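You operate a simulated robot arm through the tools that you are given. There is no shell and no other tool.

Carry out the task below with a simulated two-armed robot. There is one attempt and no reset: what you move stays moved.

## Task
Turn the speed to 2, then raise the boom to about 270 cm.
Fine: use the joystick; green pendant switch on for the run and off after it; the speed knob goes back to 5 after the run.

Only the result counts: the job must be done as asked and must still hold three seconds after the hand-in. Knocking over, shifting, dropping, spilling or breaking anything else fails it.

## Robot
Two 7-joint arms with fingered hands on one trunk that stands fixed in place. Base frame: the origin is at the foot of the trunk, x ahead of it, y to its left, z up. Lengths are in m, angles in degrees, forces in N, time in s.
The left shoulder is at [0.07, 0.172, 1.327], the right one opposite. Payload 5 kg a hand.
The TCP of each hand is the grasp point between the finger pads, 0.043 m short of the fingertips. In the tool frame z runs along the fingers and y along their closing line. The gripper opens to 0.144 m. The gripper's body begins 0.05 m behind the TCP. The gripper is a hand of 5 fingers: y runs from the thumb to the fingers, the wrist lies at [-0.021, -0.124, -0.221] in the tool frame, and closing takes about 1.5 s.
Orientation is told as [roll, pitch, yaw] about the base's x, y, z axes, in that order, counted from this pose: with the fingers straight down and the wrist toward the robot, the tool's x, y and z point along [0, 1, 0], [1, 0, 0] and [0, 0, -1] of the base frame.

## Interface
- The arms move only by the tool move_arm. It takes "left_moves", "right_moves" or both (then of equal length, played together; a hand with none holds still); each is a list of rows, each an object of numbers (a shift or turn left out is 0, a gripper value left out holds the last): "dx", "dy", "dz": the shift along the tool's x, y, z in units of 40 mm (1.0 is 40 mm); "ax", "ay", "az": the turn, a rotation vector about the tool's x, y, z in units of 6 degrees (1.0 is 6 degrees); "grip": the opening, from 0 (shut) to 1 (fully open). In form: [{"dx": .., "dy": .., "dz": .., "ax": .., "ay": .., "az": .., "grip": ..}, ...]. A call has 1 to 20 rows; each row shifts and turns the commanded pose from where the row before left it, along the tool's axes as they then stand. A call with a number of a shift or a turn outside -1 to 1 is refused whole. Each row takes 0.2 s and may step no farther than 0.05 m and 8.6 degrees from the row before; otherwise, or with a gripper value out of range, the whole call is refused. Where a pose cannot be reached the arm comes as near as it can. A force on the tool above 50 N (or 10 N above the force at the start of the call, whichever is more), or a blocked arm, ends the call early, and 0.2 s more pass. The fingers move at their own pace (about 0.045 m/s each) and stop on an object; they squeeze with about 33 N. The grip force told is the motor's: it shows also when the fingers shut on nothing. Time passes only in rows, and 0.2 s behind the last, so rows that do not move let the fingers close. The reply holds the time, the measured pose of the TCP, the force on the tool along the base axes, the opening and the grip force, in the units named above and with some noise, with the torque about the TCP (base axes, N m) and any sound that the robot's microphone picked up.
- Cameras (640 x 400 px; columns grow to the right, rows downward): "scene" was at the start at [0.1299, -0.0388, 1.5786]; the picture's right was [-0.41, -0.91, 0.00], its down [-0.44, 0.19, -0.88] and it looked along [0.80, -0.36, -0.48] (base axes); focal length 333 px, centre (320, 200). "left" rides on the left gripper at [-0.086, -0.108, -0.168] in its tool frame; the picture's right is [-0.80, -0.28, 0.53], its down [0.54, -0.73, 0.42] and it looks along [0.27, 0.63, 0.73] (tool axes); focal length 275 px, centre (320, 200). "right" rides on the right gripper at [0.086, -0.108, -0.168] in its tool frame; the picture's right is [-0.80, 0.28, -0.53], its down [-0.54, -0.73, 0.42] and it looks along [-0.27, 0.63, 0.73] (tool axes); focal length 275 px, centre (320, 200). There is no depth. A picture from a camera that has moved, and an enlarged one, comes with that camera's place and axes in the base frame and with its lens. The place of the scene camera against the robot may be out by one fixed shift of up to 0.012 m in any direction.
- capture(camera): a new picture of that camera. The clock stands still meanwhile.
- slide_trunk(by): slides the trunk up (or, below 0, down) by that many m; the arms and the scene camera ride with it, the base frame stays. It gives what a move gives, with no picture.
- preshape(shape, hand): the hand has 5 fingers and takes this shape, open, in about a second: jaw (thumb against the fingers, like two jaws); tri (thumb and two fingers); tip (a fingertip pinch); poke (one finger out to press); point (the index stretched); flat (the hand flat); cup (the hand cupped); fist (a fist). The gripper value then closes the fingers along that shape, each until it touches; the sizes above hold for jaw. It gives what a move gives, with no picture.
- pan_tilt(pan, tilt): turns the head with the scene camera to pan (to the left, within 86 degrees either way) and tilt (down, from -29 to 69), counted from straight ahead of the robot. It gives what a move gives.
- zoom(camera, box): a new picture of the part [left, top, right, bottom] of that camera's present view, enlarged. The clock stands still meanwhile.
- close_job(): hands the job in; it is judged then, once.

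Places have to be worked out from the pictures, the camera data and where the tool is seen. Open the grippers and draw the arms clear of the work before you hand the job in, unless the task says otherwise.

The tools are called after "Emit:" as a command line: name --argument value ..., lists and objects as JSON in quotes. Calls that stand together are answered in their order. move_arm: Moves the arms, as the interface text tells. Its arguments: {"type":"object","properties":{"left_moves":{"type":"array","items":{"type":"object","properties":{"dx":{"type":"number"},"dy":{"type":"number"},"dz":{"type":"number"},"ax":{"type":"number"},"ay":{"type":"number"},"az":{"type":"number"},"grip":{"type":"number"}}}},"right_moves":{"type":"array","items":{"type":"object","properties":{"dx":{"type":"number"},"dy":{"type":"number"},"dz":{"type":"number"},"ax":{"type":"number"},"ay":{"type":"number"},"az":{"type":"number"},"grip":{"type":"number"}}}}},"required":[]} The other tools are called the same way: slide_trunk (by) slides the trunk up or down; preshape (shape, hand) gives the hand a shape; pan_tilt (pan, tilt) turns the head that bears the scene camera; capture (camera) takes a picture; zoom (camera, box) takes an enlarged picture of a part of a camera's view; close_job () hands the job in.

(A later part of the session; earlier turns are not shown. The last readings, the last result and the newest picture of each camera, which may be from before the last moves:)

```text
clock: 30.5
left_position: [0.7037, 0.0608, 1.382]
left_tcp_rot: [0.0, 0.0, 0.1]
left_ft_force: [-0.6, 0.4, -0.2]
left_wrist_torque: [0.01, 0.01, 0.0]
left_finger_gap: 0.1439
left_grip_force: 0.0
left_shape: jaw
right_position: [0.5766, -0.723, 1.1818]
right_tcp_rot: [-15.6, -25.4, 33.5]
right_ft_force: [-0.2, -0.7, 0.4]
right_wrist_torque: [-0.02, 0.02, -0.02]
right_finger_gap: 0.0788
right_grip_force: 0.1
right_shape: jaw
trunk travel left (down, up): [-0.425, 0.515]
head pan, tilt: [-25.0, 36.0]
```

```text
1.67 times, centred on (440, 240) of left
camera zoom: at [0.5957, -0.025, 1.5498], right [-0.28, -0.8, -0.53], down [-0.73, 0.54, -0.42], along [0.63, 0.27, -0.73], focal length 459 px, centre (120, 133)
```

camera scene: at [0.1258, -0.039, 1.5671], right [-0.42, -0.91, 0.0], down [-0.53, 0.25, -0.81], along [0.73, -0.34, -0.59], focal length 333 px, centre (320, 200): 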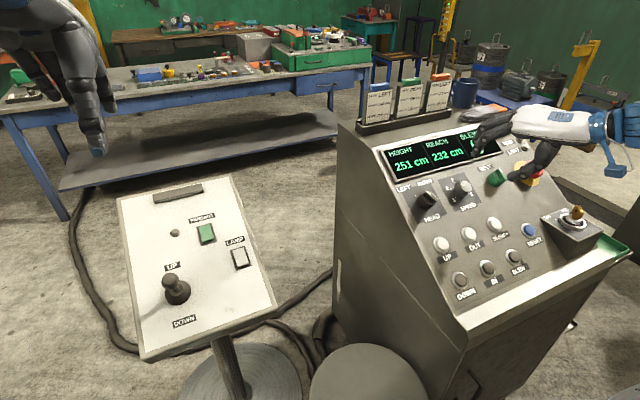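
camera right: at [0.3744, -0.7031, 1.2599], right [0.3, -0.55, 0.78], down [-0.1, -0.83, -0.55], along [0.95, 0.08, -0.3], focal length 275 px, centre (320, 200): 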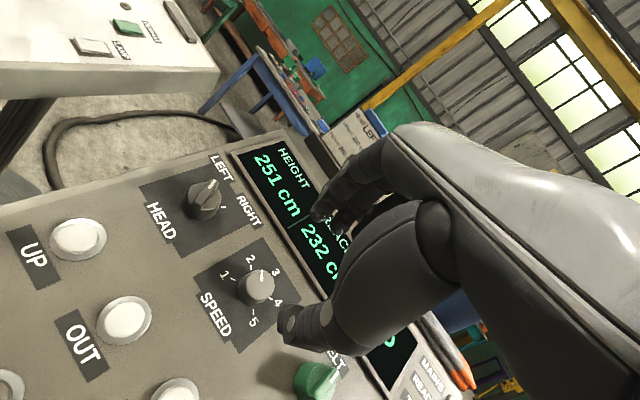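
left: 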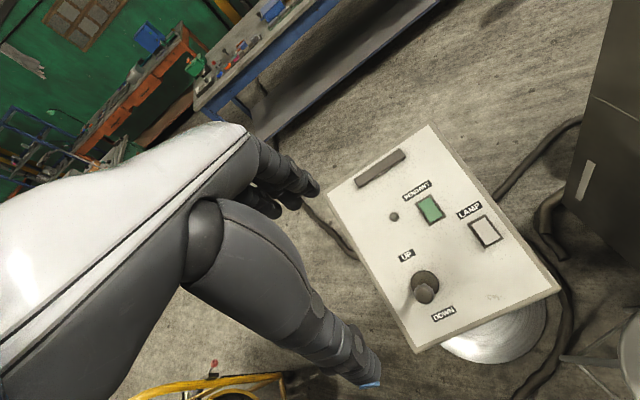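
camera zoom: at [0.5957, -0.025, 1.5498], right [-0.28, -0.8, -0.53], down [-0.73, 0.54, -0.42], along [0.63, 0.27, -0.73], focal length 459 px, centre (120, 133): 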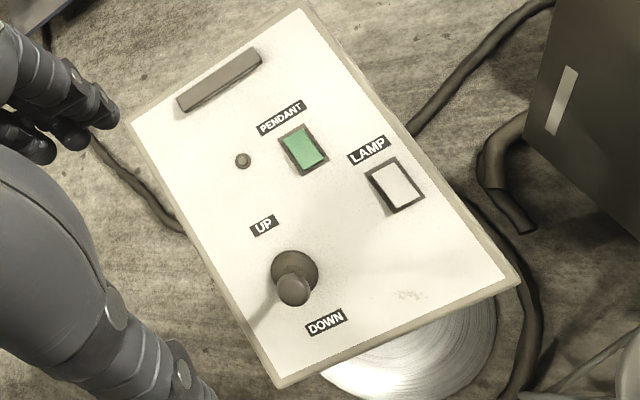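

The knob is on 2: the pointer is parallel to the "2" tick. Next is the pendant. I'll put the left hand in the poke shape and look closely at the rocker.

Emit:
preshape --hand "left" --shape "poke"

Emit:
capture --camera "left"

Emit:
zoom --camera "scene" --box '[150, 200, 278, 280]'

Emit:
zoom --camera "left" --box '[380, 180, 508, 260]'

Emit:
pan_tilt --pan 0 --tilt 25

Emit:
capture --camera "scene"

```text
clock: 31.4
left_position: [0.7025, 0.0617, 1.3828]
left_tcp_rot: [0.0, 0.0, -0.1]
left_ft_force: [0.6, -0.7, -0.1]
left_wrist_torque: [0.01, 0.0, -0.02]
left_finger_gap: 0.0
left_grip_force: 0.2
left_shape: poke
right_position: [0.5768, -0.7232, 1.1821]
right_tcp_rot: [-15.6, -25.4, 33.5]
right_ft_force: [-0.2, 0.1, -0.4]
right_wrist_torque: [-0.02, -0.01, 0.01]
right_finger_gap: 0.0788
right_grip_force: 0.0
right_shape: jaw
trunk travel left (down, up): [-0.425, 0.515]
head pan, tilt: [-25.0, 36.0]
```

```text
taken
camera left: at [0.596, -0.0249, 1.5496], right [-0.28, -0.8, -0.53], down [-0.73, 0.54, -0.42], along [0.63, 0.27, -0.73], focal length 275 px, centre (320, 200)
```

left: 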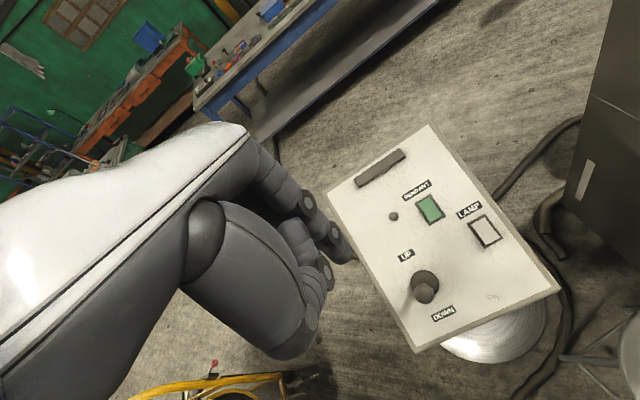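

```text
5.00 times, centred on (214, 240) of scene
camera zoom: at [0.1262, -0.0389, 1.5671], right [-0.42, -0.91, 0.0], down [-0.53, 0.25, -0.81], along [0.73, -0.34, -0.59], focal length 1664 px, centre (850, 0)
```

zoom: 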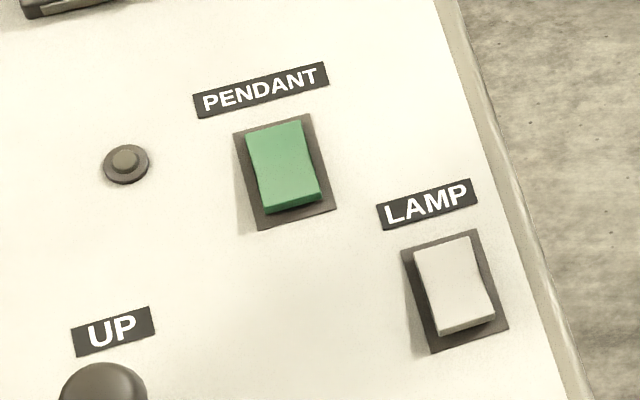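

```text
5.00 times, centred on (444, 220) of left
camera zoom: at [0.596, -0.0249, 1.5496], right [-0.28, -0.8, -0.53], down [-0.73, 0.54, -0.42], along [0.63, 0.27, -0.73], focal length 1376 px, centre (-300, 100)
```

zoom: 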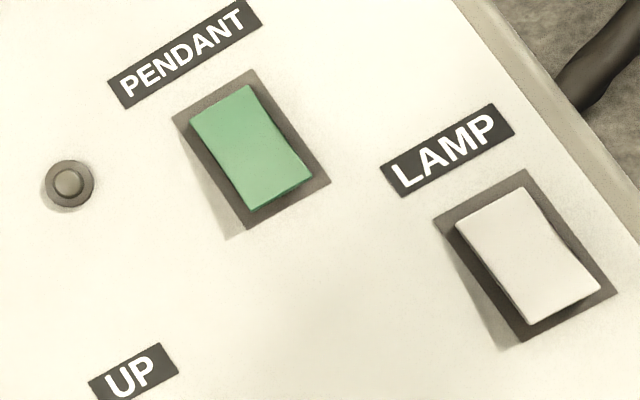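

```text
clock: 32.3
left_position: [0.7018, 0.0606, 1.383]
left_tcp_rot: [0.0, 0.1, -0.1]
left_ft_force: [0.4, -0.7, 0.7]
left_wrist_torque: [-0.01, 0.01, -0.02]
left_finger_gap: 0.0001
left_grip_force: 0.2
left_shape: poke
right_position: [0.5765, -0.7228, 1.181]
right_tcp_rot: [-15.6, -25.4, 33.6]
right_ft_force: [0.1, 0.5, 1.0]
right_wrist_torque: [0.01, -0.02, 0.02]
right_finger_gap: 0.0787
right_grip_force: 0.0
right_shape: jaw
trunk travel left (down, up): [-0.425, 0.515]
head pan, tilt: [0.0, 25.0]
```

```text
taken
camera scene: at [0.1387, -0.002, 1.5844], right [0.0, -1.0, 0.0], down [-0.42, 0.0, -0.91], along [0.91, 0.0, -0.42], focal length 333 px, centre (320, 200)
```

scene: 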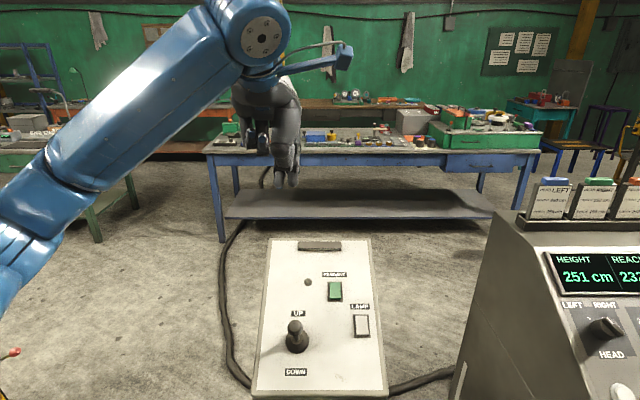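

The green rocker's lower end is raised, so it's off and pressing that lower end should switch it on. I'll zoom on the left hand to find the poke fingertip.

Emit:
zoom --camera "scene" --box '[216, 90, 344, 200]'

Emit:
zoom --camera "left" --box '[250, 160, 410, 300]'

Emit:
zoom --camera "scene" --box '[250, 230, 400, 400]'

```text
3.64 times, centred on (280, 145) of scene
camera zoom: at [0.1387, -0.002, 1.5844], right [0.0, -1.0, 0.0], down [-0.42, 0.0, -0.91], along [0.91, 0.0, -0.42], focal length 1210 px, centre (466, 400)
```

zoom: 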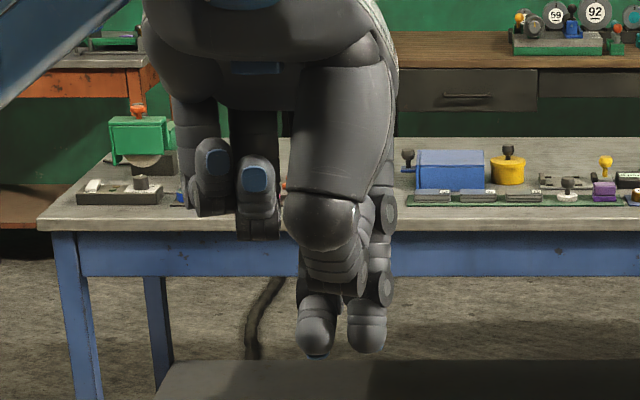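

```text
2.86 times, centred on (330, 230) of left
camera zoom: at [0.5957, -0.0249, 1.5498], right [-0.28, -0.8, -0.53], down [-0.73, 0.54, -0.42], along [0.63, 0.27, -0.73], focal length 786 px, centre (291, 114)
```

zoom: 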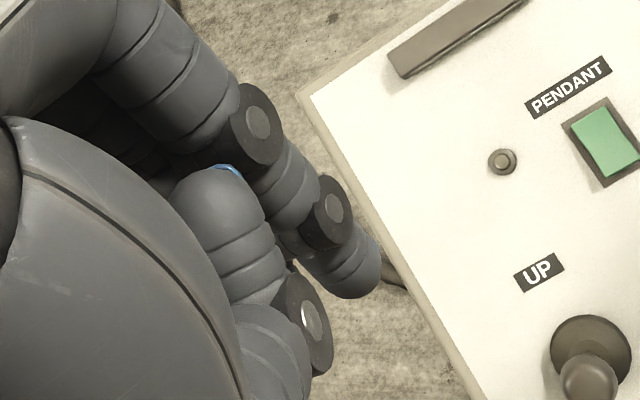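

```text
2.35 times, centred on (325, 315) of scene
camera zoom: at [0.1387, -0.002, 1.5844], right [0.0, -1.0, 0.0], down [-0.42, 0.0, -0.91], along [0.91, 0.0, -0.42], focal length 783 px, centre (308, -71)
```

zoom: 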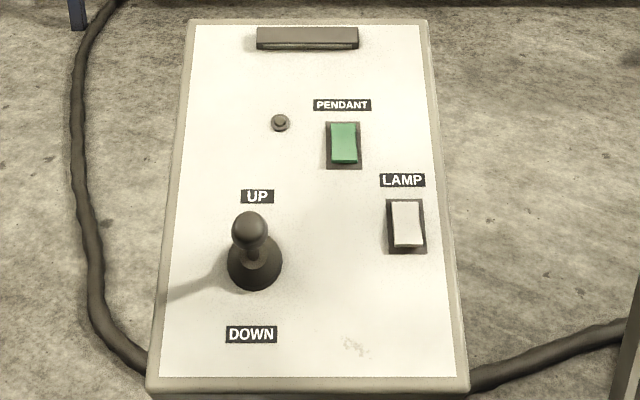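

Emit:
zoom --camera "scene" --box '[256, 140, 320, 195]'

Emit:
preshape --hand "left" --shape "point"

Emit:
zoom --camera "scene" --box '[216, 90, 344, 200]'

Emit:
capture --camera "left"

```text
7.27 times, centred on (288, 168) of scene
camera zoom: at [0.1387, -0.002, 1.5844], right [0.0, -1.0, 0.0], down [-0.42, 0.0, -0.91], along [0.91, 0.0, -0.42], focal length 2420 px, centre (553, 436)
```

zoom: 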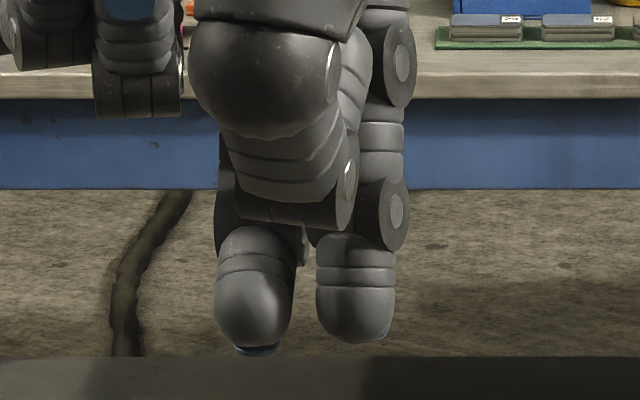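

```text
clock: 33.2
left_position: [0.7031, 0.0613, 1.3836]
left_tcp_rot: [0.0, 0.1, 0.0]
left_ft_force: [0.3, -0.4, 0.2]
left_wrist_torque: [0.05, -0.01, 0.01]
left_finger_gap: 0.0
left_grip_force: 0.1
left_shape: point
right_position: [0.5773, -0.7223, 1.1818]
right_tcp_rot: [-15.5, -25.4, 33.6]
right_ft_force: [0.2, -0.1, 0.4]
right_wrist_torque: [-0.03, 0.01, -0.01]
right_finger_gap: 0.079
right_grip_force: 0.0
right_shape: jaw
trunk travel left (down, up): [-0.425, 0.515]
head pan, tilt: [0.0, 25.0]
```

```text
3.64 times, centred on (280, 145) of scene
camera zoom: at [0.1388, -0.0019, 1.5844], right [0.0, -1.0, 0.0], down [-0.42, 0.0, -0.91], along [0.91, 0.0, -0.42], focal length 1210 px, centre (466, 400)
```

zoom: 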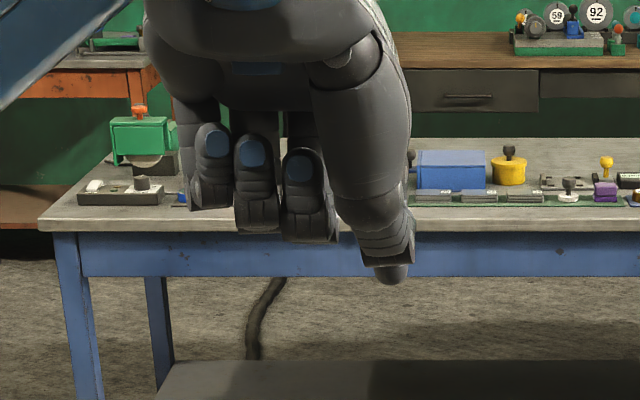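

```text
taken
camera left: at [0.5958, -0.0249, 1.5497], right [-0.28, -0.8, -0.53], down [-0.73, 0.54, -0.42], along [0.63, 0.27, -0.73], focal length 275 px, centre (320, 200)
```

left: 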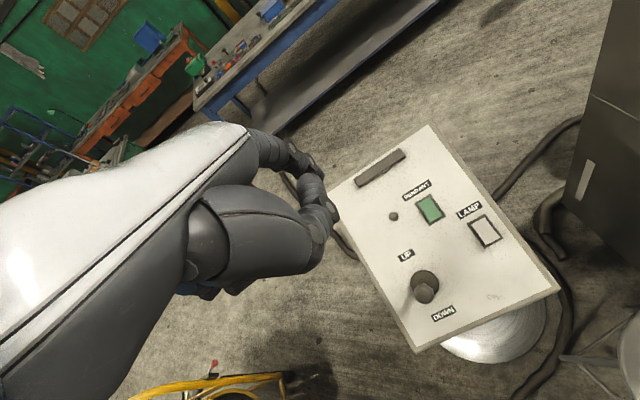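

The poke and point shapes are hard to read from here. I'll try the closed fingertip pinch, which should give one narrow pressing tip at a known spot.

Emit:
preshape --hand "left" --shape "tip"

Emit:
move_arm --left_moves '[{"grip": 0}, {}, {}, {}, {}, {}, {}, {}]'

Emit:
zoom --camera "scene" --box '[216, 90, 344, 200]'

Emit:
capture --camera "left"

```text
clock: 34.1
left_position: [0.7026, 0.0609, 1.3826]
left_tcp_rot: [-0.1, 0.1, 0.0]
left_ft_force: [1.4, 0.6, 0.3]
left_wrist_torque: [0.01, -0.01, 0.0]
left_finger_gap: 0.1438
left_grip_force: 0.1
left_shape: tip
right_position: [0.5773, -0.7229, 1.1806]
right_tcp_rot: [-15.6, -25.3, 33.6]
right_ft_force: [-0.1, -0.4, 0.1]
right_wrist_torque: [0.05, 0.01, -0.01]
right_finger_gap: 0.0791
right_grip_force: 0.0
right_shape: jaw
trunk travel left (down, up): [-0.425, 0.515]
head pan, tilt: [0.0, 25.0]
```

```text
clock: 35.9
left_position: [0.7031, 0.0619, 1.3826]
left_tcp_rot: [0.0, 0.1, -0.1]
left_ft_force: [0.4, 0.0, 0.5]
left_wrist_torque: [-0.01, 0.01, -0.02]
left_finger_gap: 0.0
left_grip_force: 1.0
left_shape: tip
right_position: [0.5773, -0.7229, 1.1827]
right_tcp_rot: [-15.6, -25.5, 33.5]
right_ft_force: [0.3, -1.1, 0.2]
right_wrist_torque: [0.0, 0.0, 0.03]
right_finger_gap: 0.0789
right_grip_force: 0.2
right_shape: jaw
trunk travel left (down, up): [-0.425, 0.515]
head pan, tilt: [0.0, 25.0]
```

```text
3.64 times, centred on (280, 145) of scene
camera zoom: at [0.1388, -0.0019, 1.5844], right [0.0, -1.0, 0.0], down [-0.42, 0.0, -0.91], along [0.91, 0.0, -0.42], focal length 1210 px, centre (466, 400)
```

zoom: 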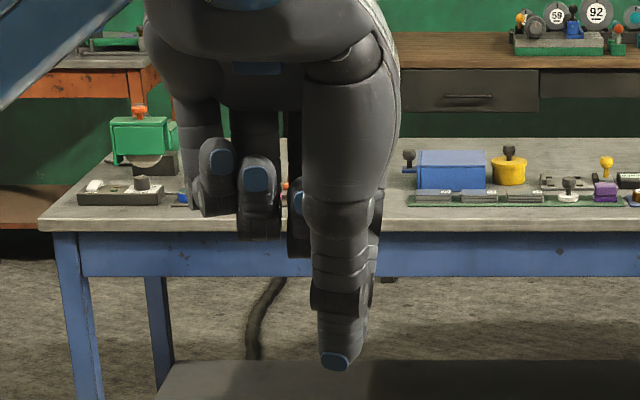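

```text
taken
camera left: at [0.5958, -0.0249, 1.5497], right [-0.28, -0.8, -0.53], down [-0.73, 0.54, -0.42], along [0.63, 0.27, -0.73], focal length 275 px, centre (320, 200)
```

left: 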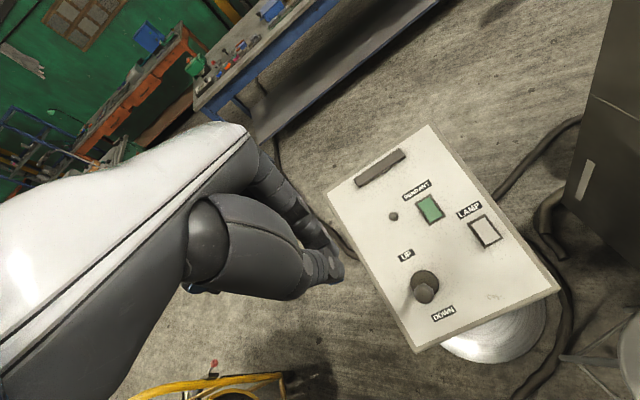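

The pinch gives one narrow tip about 45 mm beyond the TCP. I'll move the left hand over the green rocker, tilt it square to the pendant and look again from there.

Emit:
move_arm --left_moves '[{"dx": -0.334, "dy": 0.303, "dz": 0.822}, {"dx": -0.334, "dy": 0.303, "dz": 0.822}, {"dx": -0.334, "dy": 0.303, "dz": 0.822}, {"dx": -0.334, "dy": 0.303, "dz": 0.822}, {"dx": -0.334, "dy": 0.303, "dz": 0.822}, {"dx": -0.334, "dy": 0.303, "dz": 0.822}, {"dx": -0.334, "dy": 0.303, "dz": 0.822}, {"dx": -0.334, "dy": 0.303, "dz": 0.822}, {"ax": -0.983}, {"ax": -0.983}, {"ax": -0.983}, {"ax": -0.983}, {"ax": -0.983}, {}]'

Emit:
capture --camera "left"

Emit:
pan_tilt --pan -15 --tilt 32

Emit:
capture --camera "scene"

```text
clock: 38.9
left_position: [0.7999, -0.0453, 1.1202]
left_tcp_rot: [0.1, -29.5, 0.0]
left_ft_force: [0.4, -1.0, -0.4]
left_wrist_torque: [0.03, 0.0, 0.0]
left_finger_gap: 0.0003
left_grip_force: 33.3
left_shape: tip
right_position: [0.5775, -0.7227, 1.1808]
right_tcp_rot: [-15.7, -25.5, 33.5]
right_ft_force: [0.9, 0.1, -0.4]
right_wrist_torque: [-0.02, -0.03, -0.01]
right_finger_gap: 0.079
right_grip_force: 0.1
right_shape: jaw
trunk travel left (down, up): [-0.425, 0.515]
head pan, tilt: [0.0, 25.0]
```

```text
taken
camera left: at [0.6236, -0.1322, 1.2109], right [0.02, -0.8, -0.61], down [-0.42, 0.54, -0.73], along [0.91, 0.27, -0.33], focal length 275 px, centre (320, 200)
```

left: 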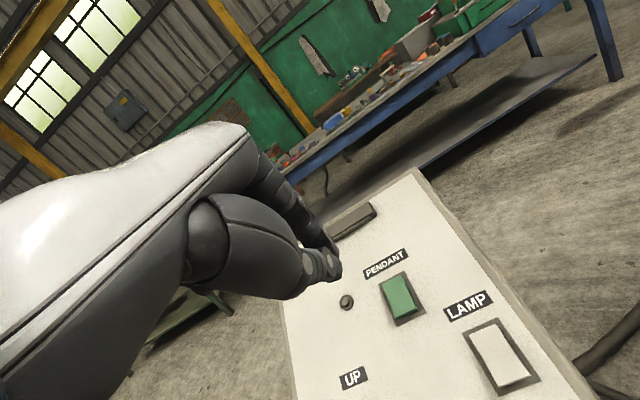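

```text
clock: 39.7
left_position: [0.8, -0.0442, 1.1202]
left_tcp_rot: [-0.1, -29.4, 0.0]
left_ft_force: [-0.6, 0.2, -0.1]
left_wrist_torque: [0.01, 0.04, -0.01]
left_finger_gap: 0.0
left_grip_force: 33.6
left_shape: tip
right_position: [0.5774, -0.7233, 1.1809]
right_tcp_rot: [-15.7, -25.4, 33.5]
right_ft_force: [-0.8, 0.1, -0.5]
right_wrist_torque: [0.01, -0.01, 0.02]
right_finger_gap: 0.0788
right_grip_force: 0.1
right_shape: jaw
trunk travel left (down, up): [-0.425, 0.515]
head pan, tilt: [-15.0, 32.0]
```

```text
taken
camera scene: at [0.1331, -0.025, 1.5733], right [-0.26, -0.97, 0.0], down [-0.51, 0.14, -0.85], along [0.82, -0.22, -0.53], focal length 333 px, centre (320, 200)
```

scene: 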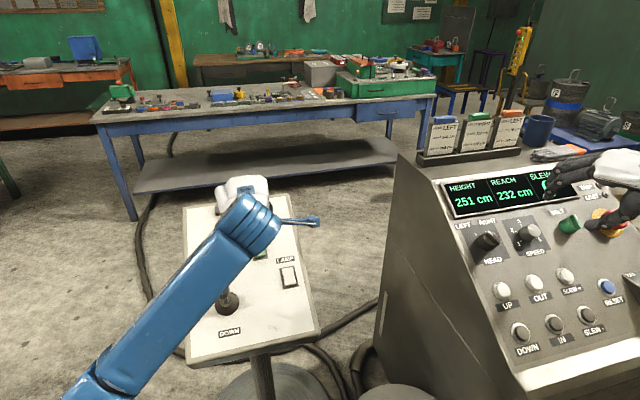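

Emit:
zoom --camera "left" --box '[300, 235, 460, 335]'

```text
4.00 times, centred on (380, 285) of left
camera zoom: at [0.6235, -0.132, 1.2111], right [0.02, -0.8, -0.61], down [-0.42, 0.54, -0.72], along [0.91, 0.27, -0.33], focal length 1101 px, centre (80, -140)
```

zoom: 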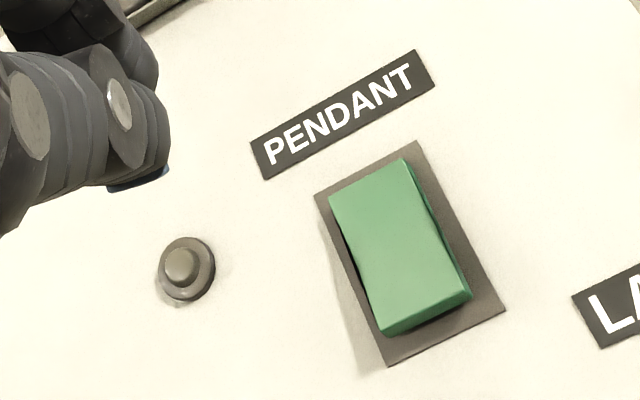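

Two wrist-camera poses put the rocker's raised lower end at about [0.905, -0.043, 0.913]. I'll bring the fingertip to about 3 cm above it and check.

Emit:
move_arm --left_moves '[{"dy": -0.055, "dz": 0.785}, {"dy": -0.055, "dz": 0.785}, {"dy": -0.055, "dz": 0.785}, {"dy": -0.055, "dz": 0.785}, {"dy": -0.055, "dz": 0.785}, {}]'

Emit:
capture --camera "left"

Emit:
zoom --camera "left" --box '[270, 230, 430, 330]'

```text
clock: 41.1
left_position: [0.8685, -0.0449, 0.9788]
left_tcp_rot: [0.0, -29.6, 0.1]
left_ft_force: [0.4, -0.9, -0.5]
left_wrist_torque: [0.01, 0.0, 0.01]
left_finger_gap: 0.0
left_grip_force: 33.1
left_shape: tip
right_position: [0.5766, -0.7217, 1.1817]
right_tcp_rot: [-15.6, -25.3, 33.5]
right_ft_force: [-0.5, 0.5, 0.5]
right_wrist_torque: [-0.02, -0.05, 0.02]
right_finger_gap: 0.0789
right_grip_force: 0.0
right_shape: jaw
trunk travel left (down, up): [-0.425, 0.515]
head pan, tilt: [-15.0, 32.0]
```

```text
taken
camera left: at [0.6925, -0.1314, 1.0695], right [0.02, -0.8, -0.61], down [-0.42, 0.54, -0.72], along [0.91, 0.27, -0.33], focal length 275 px, centre (320, 200)
```

left: 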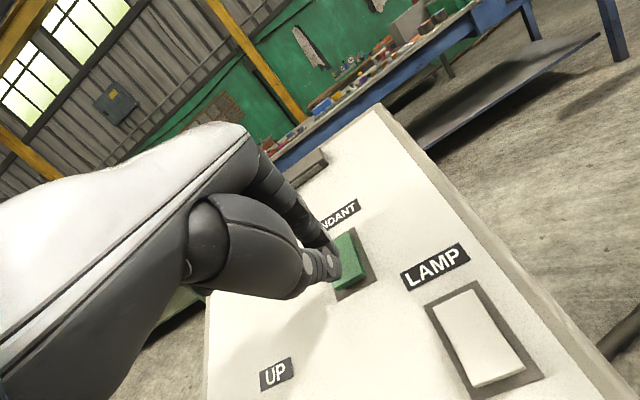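

```text
4.00 times, centred on (350, 280) of left
camera zoom: at [0.6925, -0.1314, 1.0695], right [0.02, -0.8, -0.61], down [-0.42, 0.54, -0.72], along [0.91, 0.27, -0.33], focal length 1101 px, centre (200, -120)
```

zoom: 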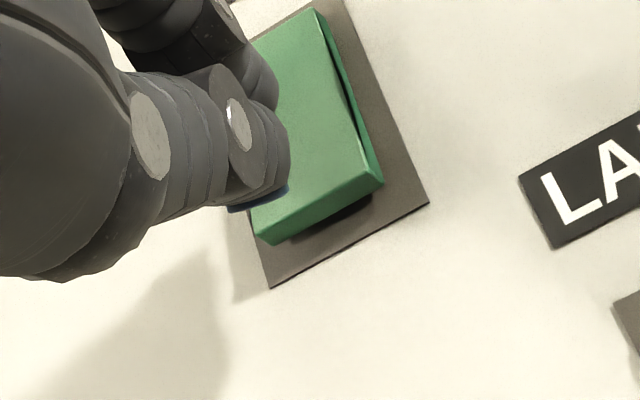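

The tip is over the lower part of the rocker but slightly near its edge. I'll shift 6 mm up the panel and lower it in small steps, watching the force.

Emit:
move_arm --left_moves '[{"dy": 0.15}, {"dz": 0.25}, {"dz": 0.25}, {}]'

Emit:
zoom --camera "left" --box '[270, 230, 430, 330]'

```text
clock: 42.1
left_position: [0.8831, -0.0472, 0.9638]
left_tcp_rot: [0.0, -29.6, -0.1]
left_ft_force: [-4.0, -0.4, 7.0]
left_wrist_torque: [-0.05, -0.05, 0.01]
left_finger_gap: 0.0
left_grip_force: 33.0
left_shape: tip
right_position: [0.5758, -0.7225, 1.1819]
right_tcp_rot: [-15.6, -25.4, 33.5]
right_ft_force: [0.8, -0.4, 0.0]
right_wrist_torque: [-0.03, 0.02, -0.03]
right_finger_gap: 0.0787
right_grip_force: 0.1
right_shape: jaw
trunk travel left (down, up): [-0.425, 0.515]
head pan, tilt: [-15.0, 32.0]
```

```text
4.00 times, centred on (350, 280) of left
camera zoom: at [0.7068, -0.1324, 1.0554], right [0.02, -0.8, -0.6], down [-0.42, 0.54, -0.73], along [0.91, 0.27, -0.33], focal length 1101 px, centre (200, -120)
```

zoom: 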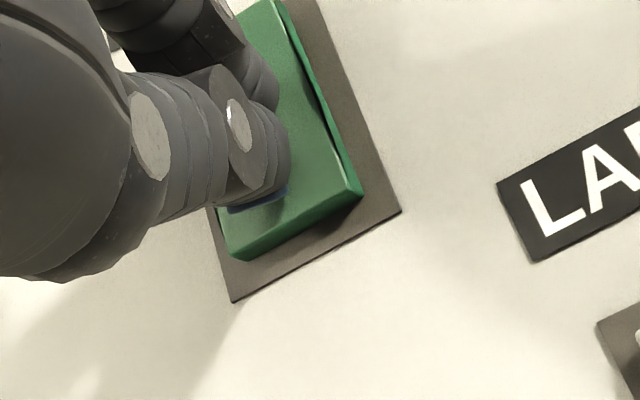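

The fingertip has touched the rocker with about 8 N straight along the normal. I'll press on a few millimetres more.

Emit:
move_arm --left_moves '[{"dz": 0.1}, {"dz": 0.1}, {}]'

Emit:
zoom --camera "left" --box '[270, 230, 430, 330]'

```text
clock: 42.9
left_position: [0.8825, -0.0455, 0.9633]
left_tcp_rot: [-0.1, -30.0, 0.0]
left_ft_force: [-15.9, 1.6, 35.6]
left_wrist_torque: [-0.09, -0.46, -0.02]
left_finger_gap: 0.0
left_grip_force: 33.1
left_shape: tip
right_position: [0.572, -0.7227, 1.1843]
right_tcp_rot: [-15.8, -25.6, 33.5]
right_ft_force: [-0.2, -0.1, 0.0]
right_wrist_torque: [-0.01, 0.0, 0.02]
right_finger_gap: 0.0787
right_grip_force: 0.0
right_shape: jaw
trunk travel left (down, up): [-0.425, 0.515]
head pan, tilt: [-15.0, 32.0]
```

```text
4.00 times, centred on (350, 280) of left
camera zoom: at [0.7058, -0.1321, 1.0538], right [0.02, -0.8, -0.6], down [-0.42, 0.54, -0.73], along [0.91, 0.27, -0.32], focal length 1101 px, centre (200, -120)
```

zoom: 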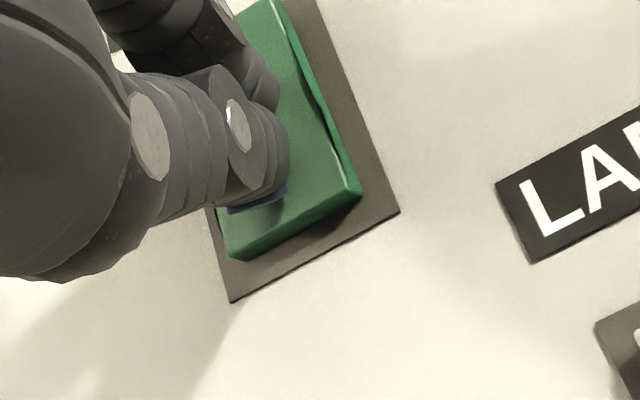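

The force rose to about 39 N with no further travel, so the rocker has bottomed. I'll back off and look at the rocker and the indicator.

Emit:
move_arm --left_moves '[{"dz": -0.5}, {"dz": -0.8}, {"dz": -0.8}, {}]'

Emit:
zoom --camera "left" --box '[270, 200, 470, 360]'

Emit:
capture --camera "scene"

```text
clock: 43.9
left_position: [0.8454, -0.0457, 1.0274]
left_tcp_rot: [0.1, -29.2, 0.0]
left_ft_force: [0.7, 0.0, 0.8]
left_wrist_torque: [0.01, 0.0, -0.01]
left_finger_gap: 0.0001
left_grip_force: 33.4
left_shape: tip
right_position: [0.5792, -0.7233, 1.1808]
right_tcp_rot: [-15.6, -25.3, 33.5]
right_ft_force: [1.0, 0.8, 0.0]
right_wrist_torque: [0.05, 0.01, 0.02]
right_finger_gap: 0.0786
right_grip_force: 0.1
right_shape: jaw
trunk travel left (down, up): [-0.425, 0.515]
head pan, tilt: [-15.0, 32.0]
```

```text
2.50 times, centred on (370, 280) of left
camera zoom: at [0.6694, -0.1321, 1.1198], right [0.01, -0.8, -0.61], down [-0.43, 0.54, -0.72], along [0.9, 0.27, -0.33], focal length 688 px, centre (195, 0)
```

zoom: 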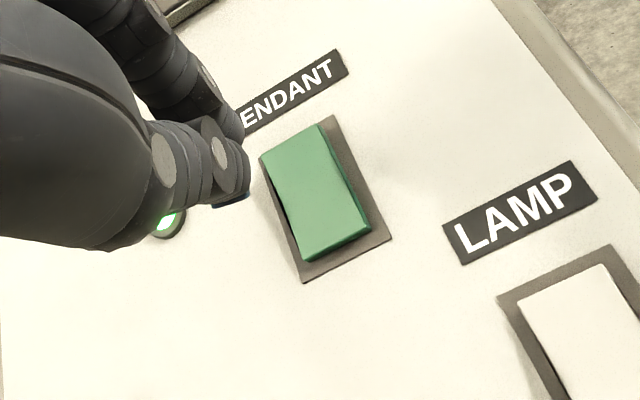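

```text
taken
camera scene: at [0.1349, -0.0249, 1.5731], right [-0.26, -0.97, 0.0], down [-0.51, 0.14, -0.85], along [0.82, -0.22, -0.53], focal length 333 px, centre (320, 200)
```

scene: 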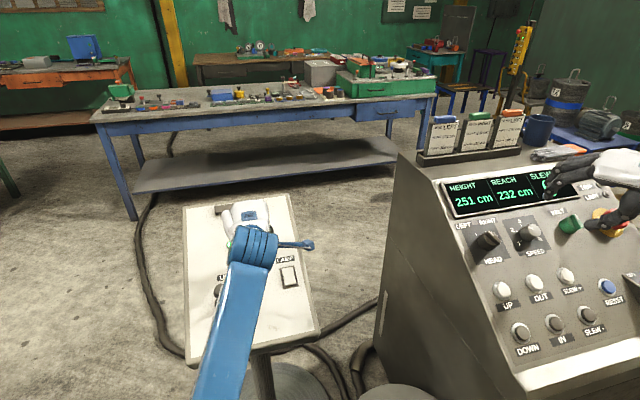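

The indicator is lit green, so the pendant is on. Next is the joystick: I'll raise the left hand, give it the jaw shape and move it above the knob, which I put at about [0.75, 0.058, 0.946].

Emit:
move_arm --left_moves '[{"dz": -0.9}, {"dz": -0.9}, {"dz": -0.9}, {}]'

Emit:
preshape --hand "left" --shape "jaw"

Emit:
zoom --camera "left" --box '[270, 200, 590, 400]'

```text
clock: 45.1
left_position: [0.805, 0.0136, 1.0956]
left_tcp_rot: [7.0, -29.4, -0.6]
left_ft_force: [0.3, 0.1, 0.3]
left_wrist_torque: [0.03, -0.02, 0.01]
left_finger_gap: 0.0
left_grip_force: 33.4
left_shape: tip
right_position: [0.577, -0.7225, 1.1808]
right_tcp_rot: [-15.6, -25.4, 33.5]
right_ft_force: [0.4, 0.1, -0.4]
right_wrist_torque: [0.01, 0.03, -0.01]
right_finger_gap: 0.0785
right_grip_force: 0.1
right_shape: jaw
trunk travel left (down, up): [-0.425, 0.515]
head pan, tilt: [-15.0, 32.0]
stopped in row 4 (left hand): the arm was blocked; the commanded pose is now the measured one
```

```text
clock: 46.0
left_position: [0.8041, 0.0123, 1.0956]
left_tcp_rot: [6.9, -29.5, -0.5]
left_ft_force: [-0.4, 0.9, 0.7]
left_wrist_torque: [0.01, 0.01, -0.01]
left_finger_gap: 0.1436
left_grip_force: 0.2
left_shape: jaw
right_position: [0.5762, -0.7224, 1.1812]
right_tcp_rot: [-15.6, -25.4, 33.5]
right_ft_force: [-0.4, -0.2, -0.1]
right_wrist_torque: [-0.01, 0.01, 0.02]
right_finger_gap: 0.0788
right_grip_force: 0.1
right_shape: jaw
trunk travel left (down, up): [-0.425, 0.515]
head pan, tilt: [-15.0, 32.0]
```

```text
2.00 times, centred on (430, 300) of left
camera zoom: at [0.634, -0.0915, 1.1771], right [0.05, -0.73, -0.68], down [-0.45, 0.59, -0.67], along [0.89, 0.35, -0.3], focal length 551 px, centre (100, 0)
```

zoom: 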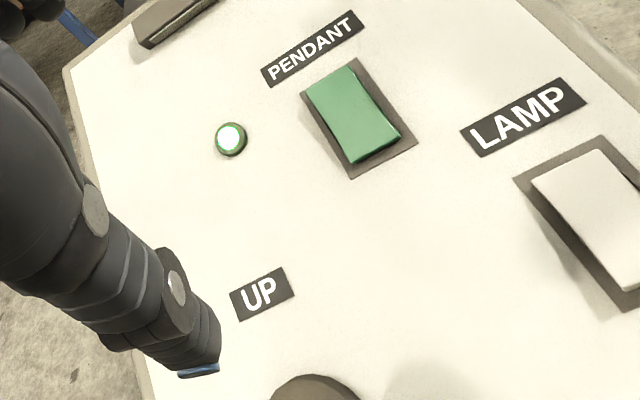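

The retreat ended "blocked" and the hand drifted sideways by about 6 cm. I'll look before moving again, to see what the arm touched.

Emit:
capture --camera "scene"

Emit:
capture --camera "left"

Emit:
pan_tilt --pan 25 --tilt 50

Emit:
capture --camera "scene"

```text
taken
camera scene: at [0.1331, -0.0253, 1.5733], right [-0.26, -0.97, 0.0], down [-0.51, 0.14, -0.85], along [0.82, -0.22, -0.53], focal length 333 px, centre (320, 200)
```

scene: 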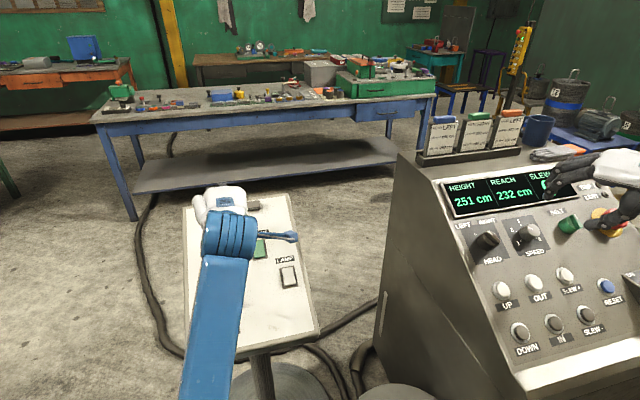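

```text
taken
camera left: at [0.634, -0.0915, 1.1771], right [0.05, -0.73, -0.68], down [-0.45, 0.59, -0.67], along [0.89, 0.35, -0.3], focal length 275 px, centre (320, 200)
```

left: 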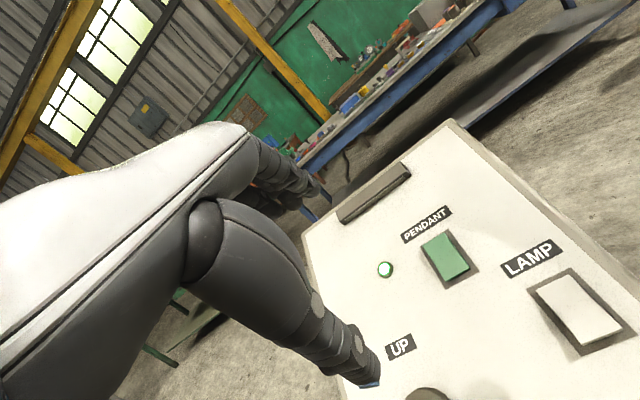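

```text
clock: 47.0
left_position: [0.8051, 0.0123, 1.0942]
left_tcp_rot: [6.9, -29.4, -0.5]
left_ft_force: [0.0, 0.7, 0.1]
left_wrist_torque: [-0.03, 0.01, 0.0]
left_finger_gap: 0.1438
left_grip_force: 0.1
left_shape: jaw
right_position: [0.5766, -0.7228, 1.1805]
right_tcp_rot: [-15.6, -25.3, 33.5]
right_ft_force: [-0.2, 0.0, -1.4]
right_wrist_torque: [0.0, 0.02, 0.0]
right_finger_gap: 0.0786
right_grip_force: 0.1
right_shape: jaw
trunk travel left (down, up): [-0.425, 0.515]
head pan, tilt: [25.0, 50.0]
```

```text
taken
camera scene: at [0.1164, 0.0305, 1.547], right [0.42, -0.91, 0.0], down [-0.69, -0.32, -0.64], along [0.58, 0.27, -0.77], focal length 333 px, centre (320, 200)
```

scene: 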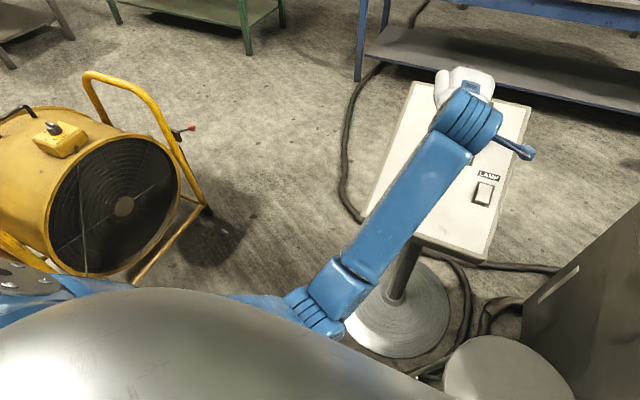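

The left elbow has folded low beside the trunk, so this looks like an arm-configuration limit and not a hit on the scene. A vertical hand over the joystick is an easier pose, so I'll un-tilt the hand gradually and remove the small roll.

Emit:
move_arm --left_moves '[{"ax": 0.5}, {"ax": 0.9}, {"ax": 0.9}, {"ax": 0.9}, {"ax": 0.9}, {"ax": 0.8}, {"ay": -0.6}, {"ay": -0.55}, {"dz": -0.5}, {"dz": -0.5}, {}]'

Emit:
capture --camera "scene"

Emit:
capture --camera "left"

```text
clock: 49.6
left_position: [0.8177, 0.0719, 1.1204]
left_tcp_rot: [3.1, -0.5, 6.4]
left_ft_force: [0.8, 0.2, -0.1]
left_wrist_torque: [-0.02, 0.0, -0.01]
left_finger_gap: 0.1435
left_grip_force: 0.1
left_shape: jaw
right_position: [0.5768, -0.7227, 1.1816]
right_tcp_rot: [-15.6, -25.4, 33.5]
right_ft_force: [-0.7, 0.5, 0.3]
right_wrist_torque: [-0.01, -0.02, -0.01]
right_finger_gap: 0.0788
right_grip_force: 0.2
right_shape: jaw
trunk travel left (down, up): [-0.425, 0.515]
head pan, tilt: [25.0, 50.0]
stopped in row 11 (left hand): the arm was blocked; the commanded pose is now the measured one
```

```text
taken
camera scene: at [0.1164, 0.0306, 1.5469], right [0.42, -0.91, 0.0], down [-0.69, -0.32, -0.64], along [0.58, 0.27, -0.77], focal length 333 px, centre (320, 200)
```

scene: 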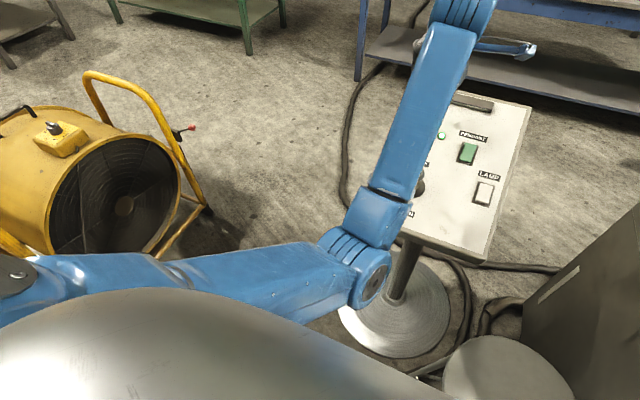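

```text
taken
camera left: at [0.7194, -0.035, 1.2817], right [-0.19, -0.79, -0.58], down [-0.78, 0.48, -0.4], along [0.6, 0.37, -0.71], focal length 275 px, centre (320, 200)
```

left: 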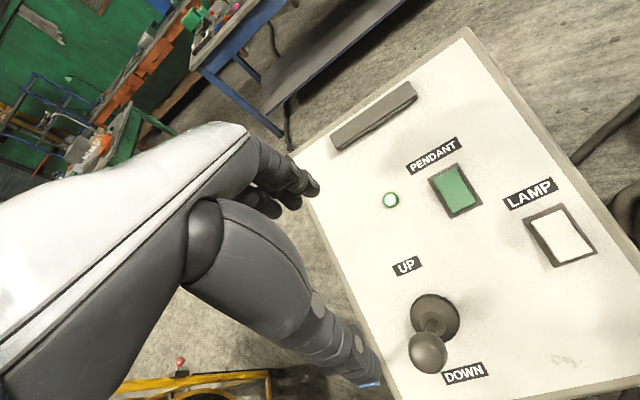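

The hand is vertical again and clear of the joystick, but the arm still reports blocked. I'll raise it in small steps toward its starting height to free the elbow, watching the pose it reaches.

Emit:
move_arm --left_moves '[{"dz": -0.5}, {"dz": -0.5}, {"dz": -0.5}, {"dz": -0.5}]'

Emit:
capture --camera "scene"

```text
clock: 50.6
left_position: [0.8171, 0.0634, 1.2019]
left_tcp_rot: [2.9, -0.5, 6.0]
left_ft_force: [-0.7, -0.6, 0.1]
left_wrist_torque: [-0.06, 0.0, -0.01]
left_finger_gap: 0.1438
left_grip_force: 0.1
left_shape: jaw
right_position: [0.5767, -0.7233, 1.1804]
right_tcp_rot: [-15.6, -25.4, 33.4]
right_ft_force: [0.1, 0.0, 0.7]
right_wrist_torque: [0.0, -0.01, -0.02]
right_finger_gap: 0.0788
right_grip_force: 0.1
right_shape: jaw
trunk travel left (down, up): [-0.425, 0.515]
head pan, tilt: [25.0, 50.0]
```

```text
taken
camera scene: at [0.1161, 0.0303, 1.5469], right [0.42, -0.91, 0.0], down [-0.69, -0.32, -0.64], along [0.58, 0.27, -0.77], focal length 333 px, centre (320, 200)
```

scene: 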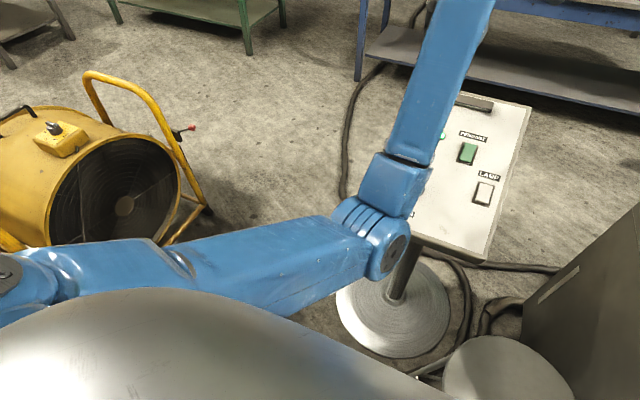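

It moves freely again. I'll go back up to the starting height above the joystick and straighten the hand, hoping the elbow swings out to the left as it was at the start.

Emit:
move_arm --left_moves '[{"dz": -0.9}, {"dz": -0.9}, {"dz": -0.9}, {"dz": -0.9}, {"dz": -0.9}, {"az": 0.5, "ay": -0.24}, {"az": 0.5, "ay": -0.24}, {"dy": -0.5}, {"dy": -0.5}, {"dy": -0.5}, {"dy": -0.5}]'

Emit:
capture --camera "scene"

Emit:
zoom --camera "left" --box '[320, 120, 560, 360]'

```text
clock: 53.0
left_position: [0.8369, 0.0578, 1.3484]
left_tcp_rot: [0.1, -0.6, 0.1]
left_ft_force: [0.4, -0.2, -0.5]
left_wrist_torque: [0.02, 0.01, 0.03]
left_finger_gap: 0.1437
left_grip_force: 0.0
left_shape: jaw
left hand out of reach, approached as far as the arm can: row 3, 4, 5, 8, 9, 10, 11
right_position: [0.5769, -0.7221, 1.1813]
right_tcp_rot: [-15.6, -25.4, 33.5]
right_ft_force: [0.6, 0.1, 0.7]
right_wrist_torque: [0.03, -0.04, 0.0]
right_finger_gap: 0.0786
right_grip_force: 0.1
right_shape: jaw
trunk travel left (down, up): [-0.425, 0.515]
head pan, tilt: [25.0, 50.0]
```

```text
taken
camera scene: at [0.1163, 0.0305, 1.547], right [0.42, -0.91, 0.0], down [-0.69, -0.32, -0.64], along [0.58, 0.27, -0.77], focal length 333 px, centre (320, 200)
```

scene: 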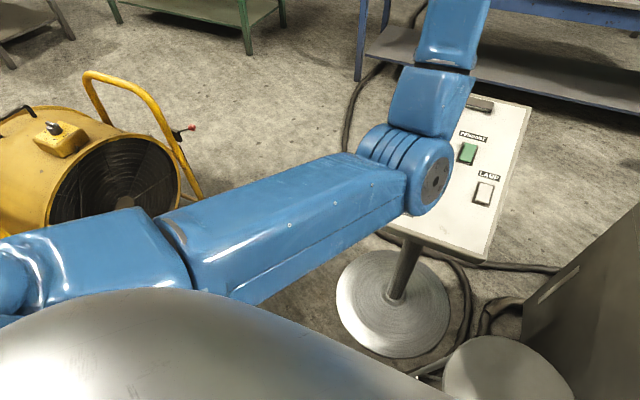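

```text
1.67 times, centred on (440, 240) of left
camera zoom: at [0.7273, -0.0283, 1.5138], right [-0.28, -0.8, -0.54], down [-0.72, 0.54, -0.43], along [0.63, 0.27, -0.73], focal length 459 px, centre (120, 133)
```

zoom: 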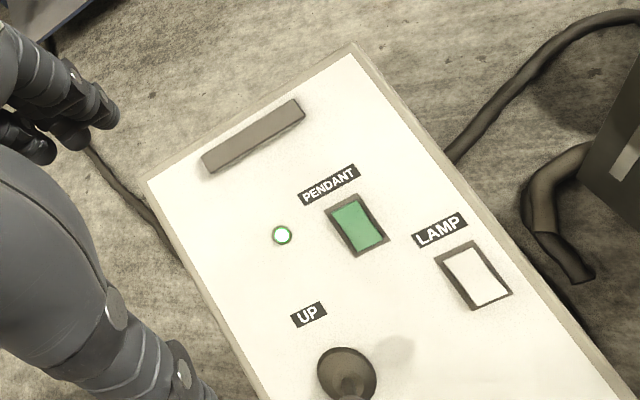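

The arm is stuck in an elbow-in configuration that limits pulling back. I'll move the hand out to the left, and a little lower where it was free, to bring the elbow back out.

Emit:
move_arm --left_moves '[{"dz": 0.8}, {"dz": 0.8}, {"dx": 0.9}, {"dx": 0.9}, {"dx": 0.9}, {"dx": 0.9}, {"dx": 0.9}, {"dx": 0.9}, {}]'

Emit:
capture --camera "scene"

```text
clock: 55.0
left_position: [0.8355, 0.2708, 1.2834]
left_tcp_rot: [0.3, -0.3, 0.1]
left_ft_force: [-2.0, -0.6, 0.1]
left_wrist_torque: [0.03, -0.01, -0.02]
left_finger_gap: 0.1435
left_grip_force: 0.0
left_shape: jaw
right_position: [0.5776, -0.7232, 1.1807]
right_tcp_rot: [-15.5, -25.4, 33.4]
right_ft_force: [0.1, -0.5, -0.4]
right_wrist_torque: [0.02, -0.04, -0.01]
right_finger_gap: 0.0789
right_grip_force: 0.0
right_shape: jaw
trunk travel left (down, up): [-0.425, 0.515]
head pan, tilt: [25.0, 50.0]
```

```text
taken
camera scene: at [0.1161, 0.0297, 1.547], right [0.42, -0.91, 0.0], down [-0.69, -0.32, -0.64], along [0.58, 0.27, -0.77], focal length 333 px, centre (320, 200)
```

scene: 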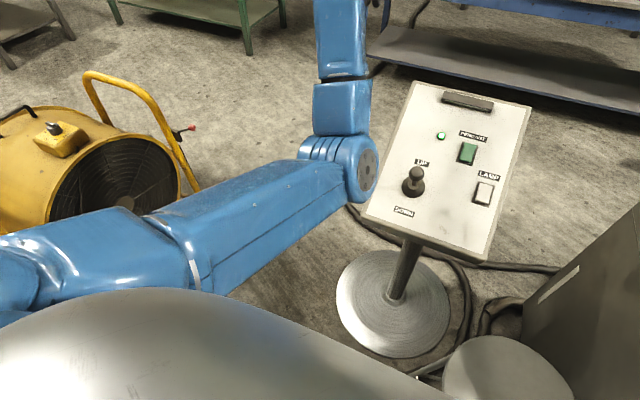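

The pendant is in clear view now. The elbow is still inboard, so I'll yaw the hand so the wrist comes round from the left, which should push the elbow out.

Emit:
move_arm --left_moves '[{"az": 1}, {"az": 1}, {"az": 1}, {"az": 1}, {"az": 1}, {"az": 1}, {"az": 1}, {"az": 1}, {}]'

Emit:
capture --camera "scene"

```text
clock: 57.0
left_position: [0.8511, 0.2812, 1.2827]
left_tcp_rot: [0.4, -0.1, -47.9]
left_ft_force: [1.0, 0.4, 0.4]
left_wrist_torque: [-0.04, 0.04, -0.02]
left_finger_gap: 0.1439
left_grip_force: 0.0
left_shape: jaw
left hand out of reach, approached as far as the arm can: row 6, 7
right_position: [0.5774, -0.7233, 1.1823]
right_tcp_rot: [-15.6, -25.5, 33.5]
right_ft_force: [-0.3, -0.3, -0.2]
right_wrist_torque: [0.01, -0.01, 0.0]
right_finger_gap: 0.0787
right_grip_force: 0.1
right_shape: jaw
trunk travel left (down, up): [-0.425, 0.515]
head pan, tilt: [25.0, 50.0]
```

```text
taken
camera scene: at [0.1166, 0.0307, 1.5469], right [0.42, -0.91, 0.0], down [-0.69, -0.32, -0.64], along [0.58, 0.27, -0.77], focal length 333 px, centre (320, 200)
```

scene: 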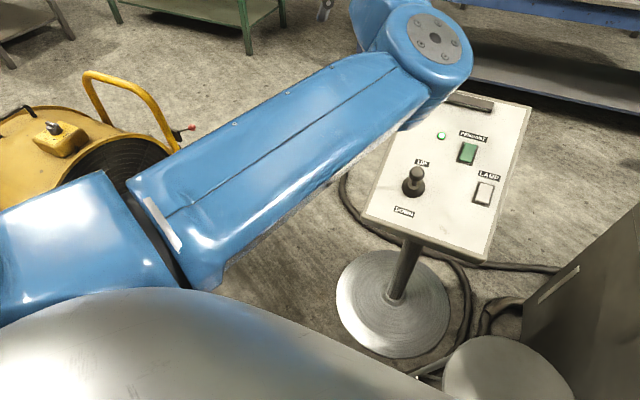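

That swung the elbow up on the inner side, which is the wrong way. I'll yaw the hand the opposite way and see if the elbow goes down and out.

Emit:
move_arm --left_moves '[{"az": -1}, {"az": -1}, {"az": -1}, {"az": -1}, {"az": -1}, {"az": -1}, {"az": -1}, {"az": -1}, {"az": -1}, {"az": -1}, {"az": -1}, {"az": -1}, {"az": -1}, {"az": -1}, {"az": -1}, {"az": -1}]'

Emit:
capture --camera "scene"

```text
clock: 60.4
left_position: [0.8502, 0.2787, 1.2845]
left_tcp_rot: [-0.2, -0.3, 48.2]
left_ft_force: [-0.8, 0.6, -0.8]
left_wrist_torque: [0.02, -0.01, -0.01]
left_finger_gap: 0.1437
left_grip_force: 0.0
left_shape: jaw
right_position: [0.5768, -0.7216, 1.1817]
right_tcp_rot: [-15.6, -25.4, 33.5]
right_ft_force: [0.5, 0.1, -0.1]
right_wrist_torque: [0.04, -0.01, 0.0]
right_finger_gap: 0.0787
right_grip_force: 0.0
right_shape: jaw
trunk travel left (down, up): [-0.425, 0.515]
head pan, tilt: [25.0, 50.0]
```

```text
taken
camera scene: at [0.1165, 0.0303, 1.5469], right [0.42, -0.91, 0.0], down [-0.69, -0.32, -0.64], along [0.58, 0.27, -0.77], focal length 333 px, centre (320, 200)
```

scene: 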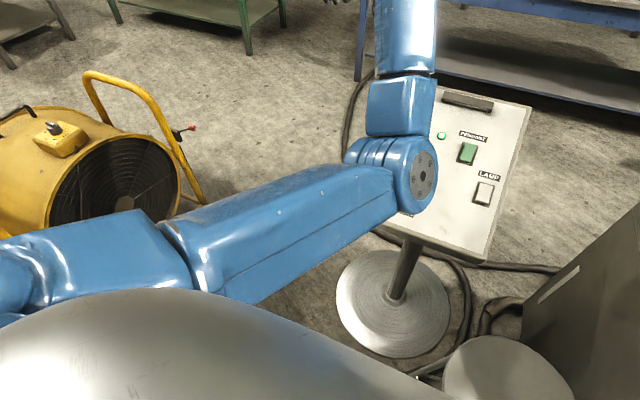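

The elbow is still inboard. I'll bring the yaw back to zero while moving the hand out to the left and nearer, in free space over the open floor, to let the elbow swing outward.

Emit:
move_arm --left_moves '[{"az": 1}, {"az": 1}, {"az": 1}, {"az": 1}, {"az": 1}, {"az": 1}, {"az": 1}, {"az": 1}, {"dx": 0.8, "dy": -0.5}, {"dx": 0.8, "dy": -0.5}, {"dx": 0.8, "dy": -0.5}, {"dx": 0.8, "dy": -0.5}, {"dx": 0.8, "dy": -0.5}, {"dx": 0.8, "dy": -0.5}, {"dx": 0.8, "dy": -0.5}]'

Emit:
capture --camera "scene"

```text
clock: 63.6
left_position: [0.7081, 0.5051, 1.2821]
left_tcp_rot: [-0.1, -0.3, 0.1]
left_ft_force: [-0.5, -0.2, 0.0]
left_wrist_torque: [0.0, 0.05, 0.0]
left_finger_gap: 0.1436
left_grip_force: 0.0
left_shape: jaw
right_position: [0.5756, -0.7212, 1.1815]
right_tcp_rot: [-15.7, -25.3, 33.5]
right_ft_force: [-0.1, 1.3, 0.7]
right_wrist_torque: [-0.08, 0.0, 0.03]
right_finger_gap: 0.0788
right_grip_force: 0.1
right_shape: jaw
trunk travel left (down, up): [-0.425, 0.515]
head pan, tilt: [25.0, 50.0]
```

```text
taken
camera scene: at [0.1156, 0.0328, 1.5469], right [0.42, -0.91, 0.0], down [-0.69, -0.32, -0.64], along [0.58, 0.27, -0.77], focal length 333 px, centre (320, 200)
```

scene: 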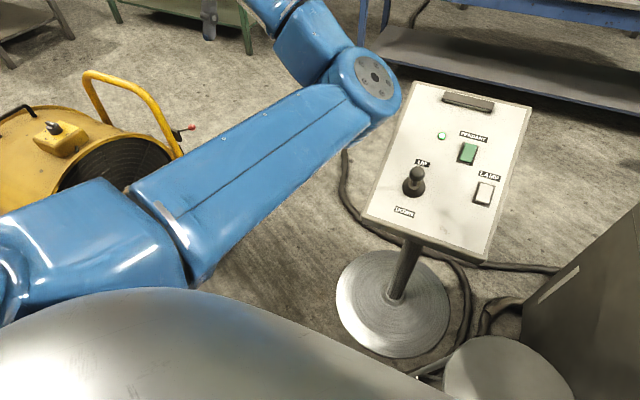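

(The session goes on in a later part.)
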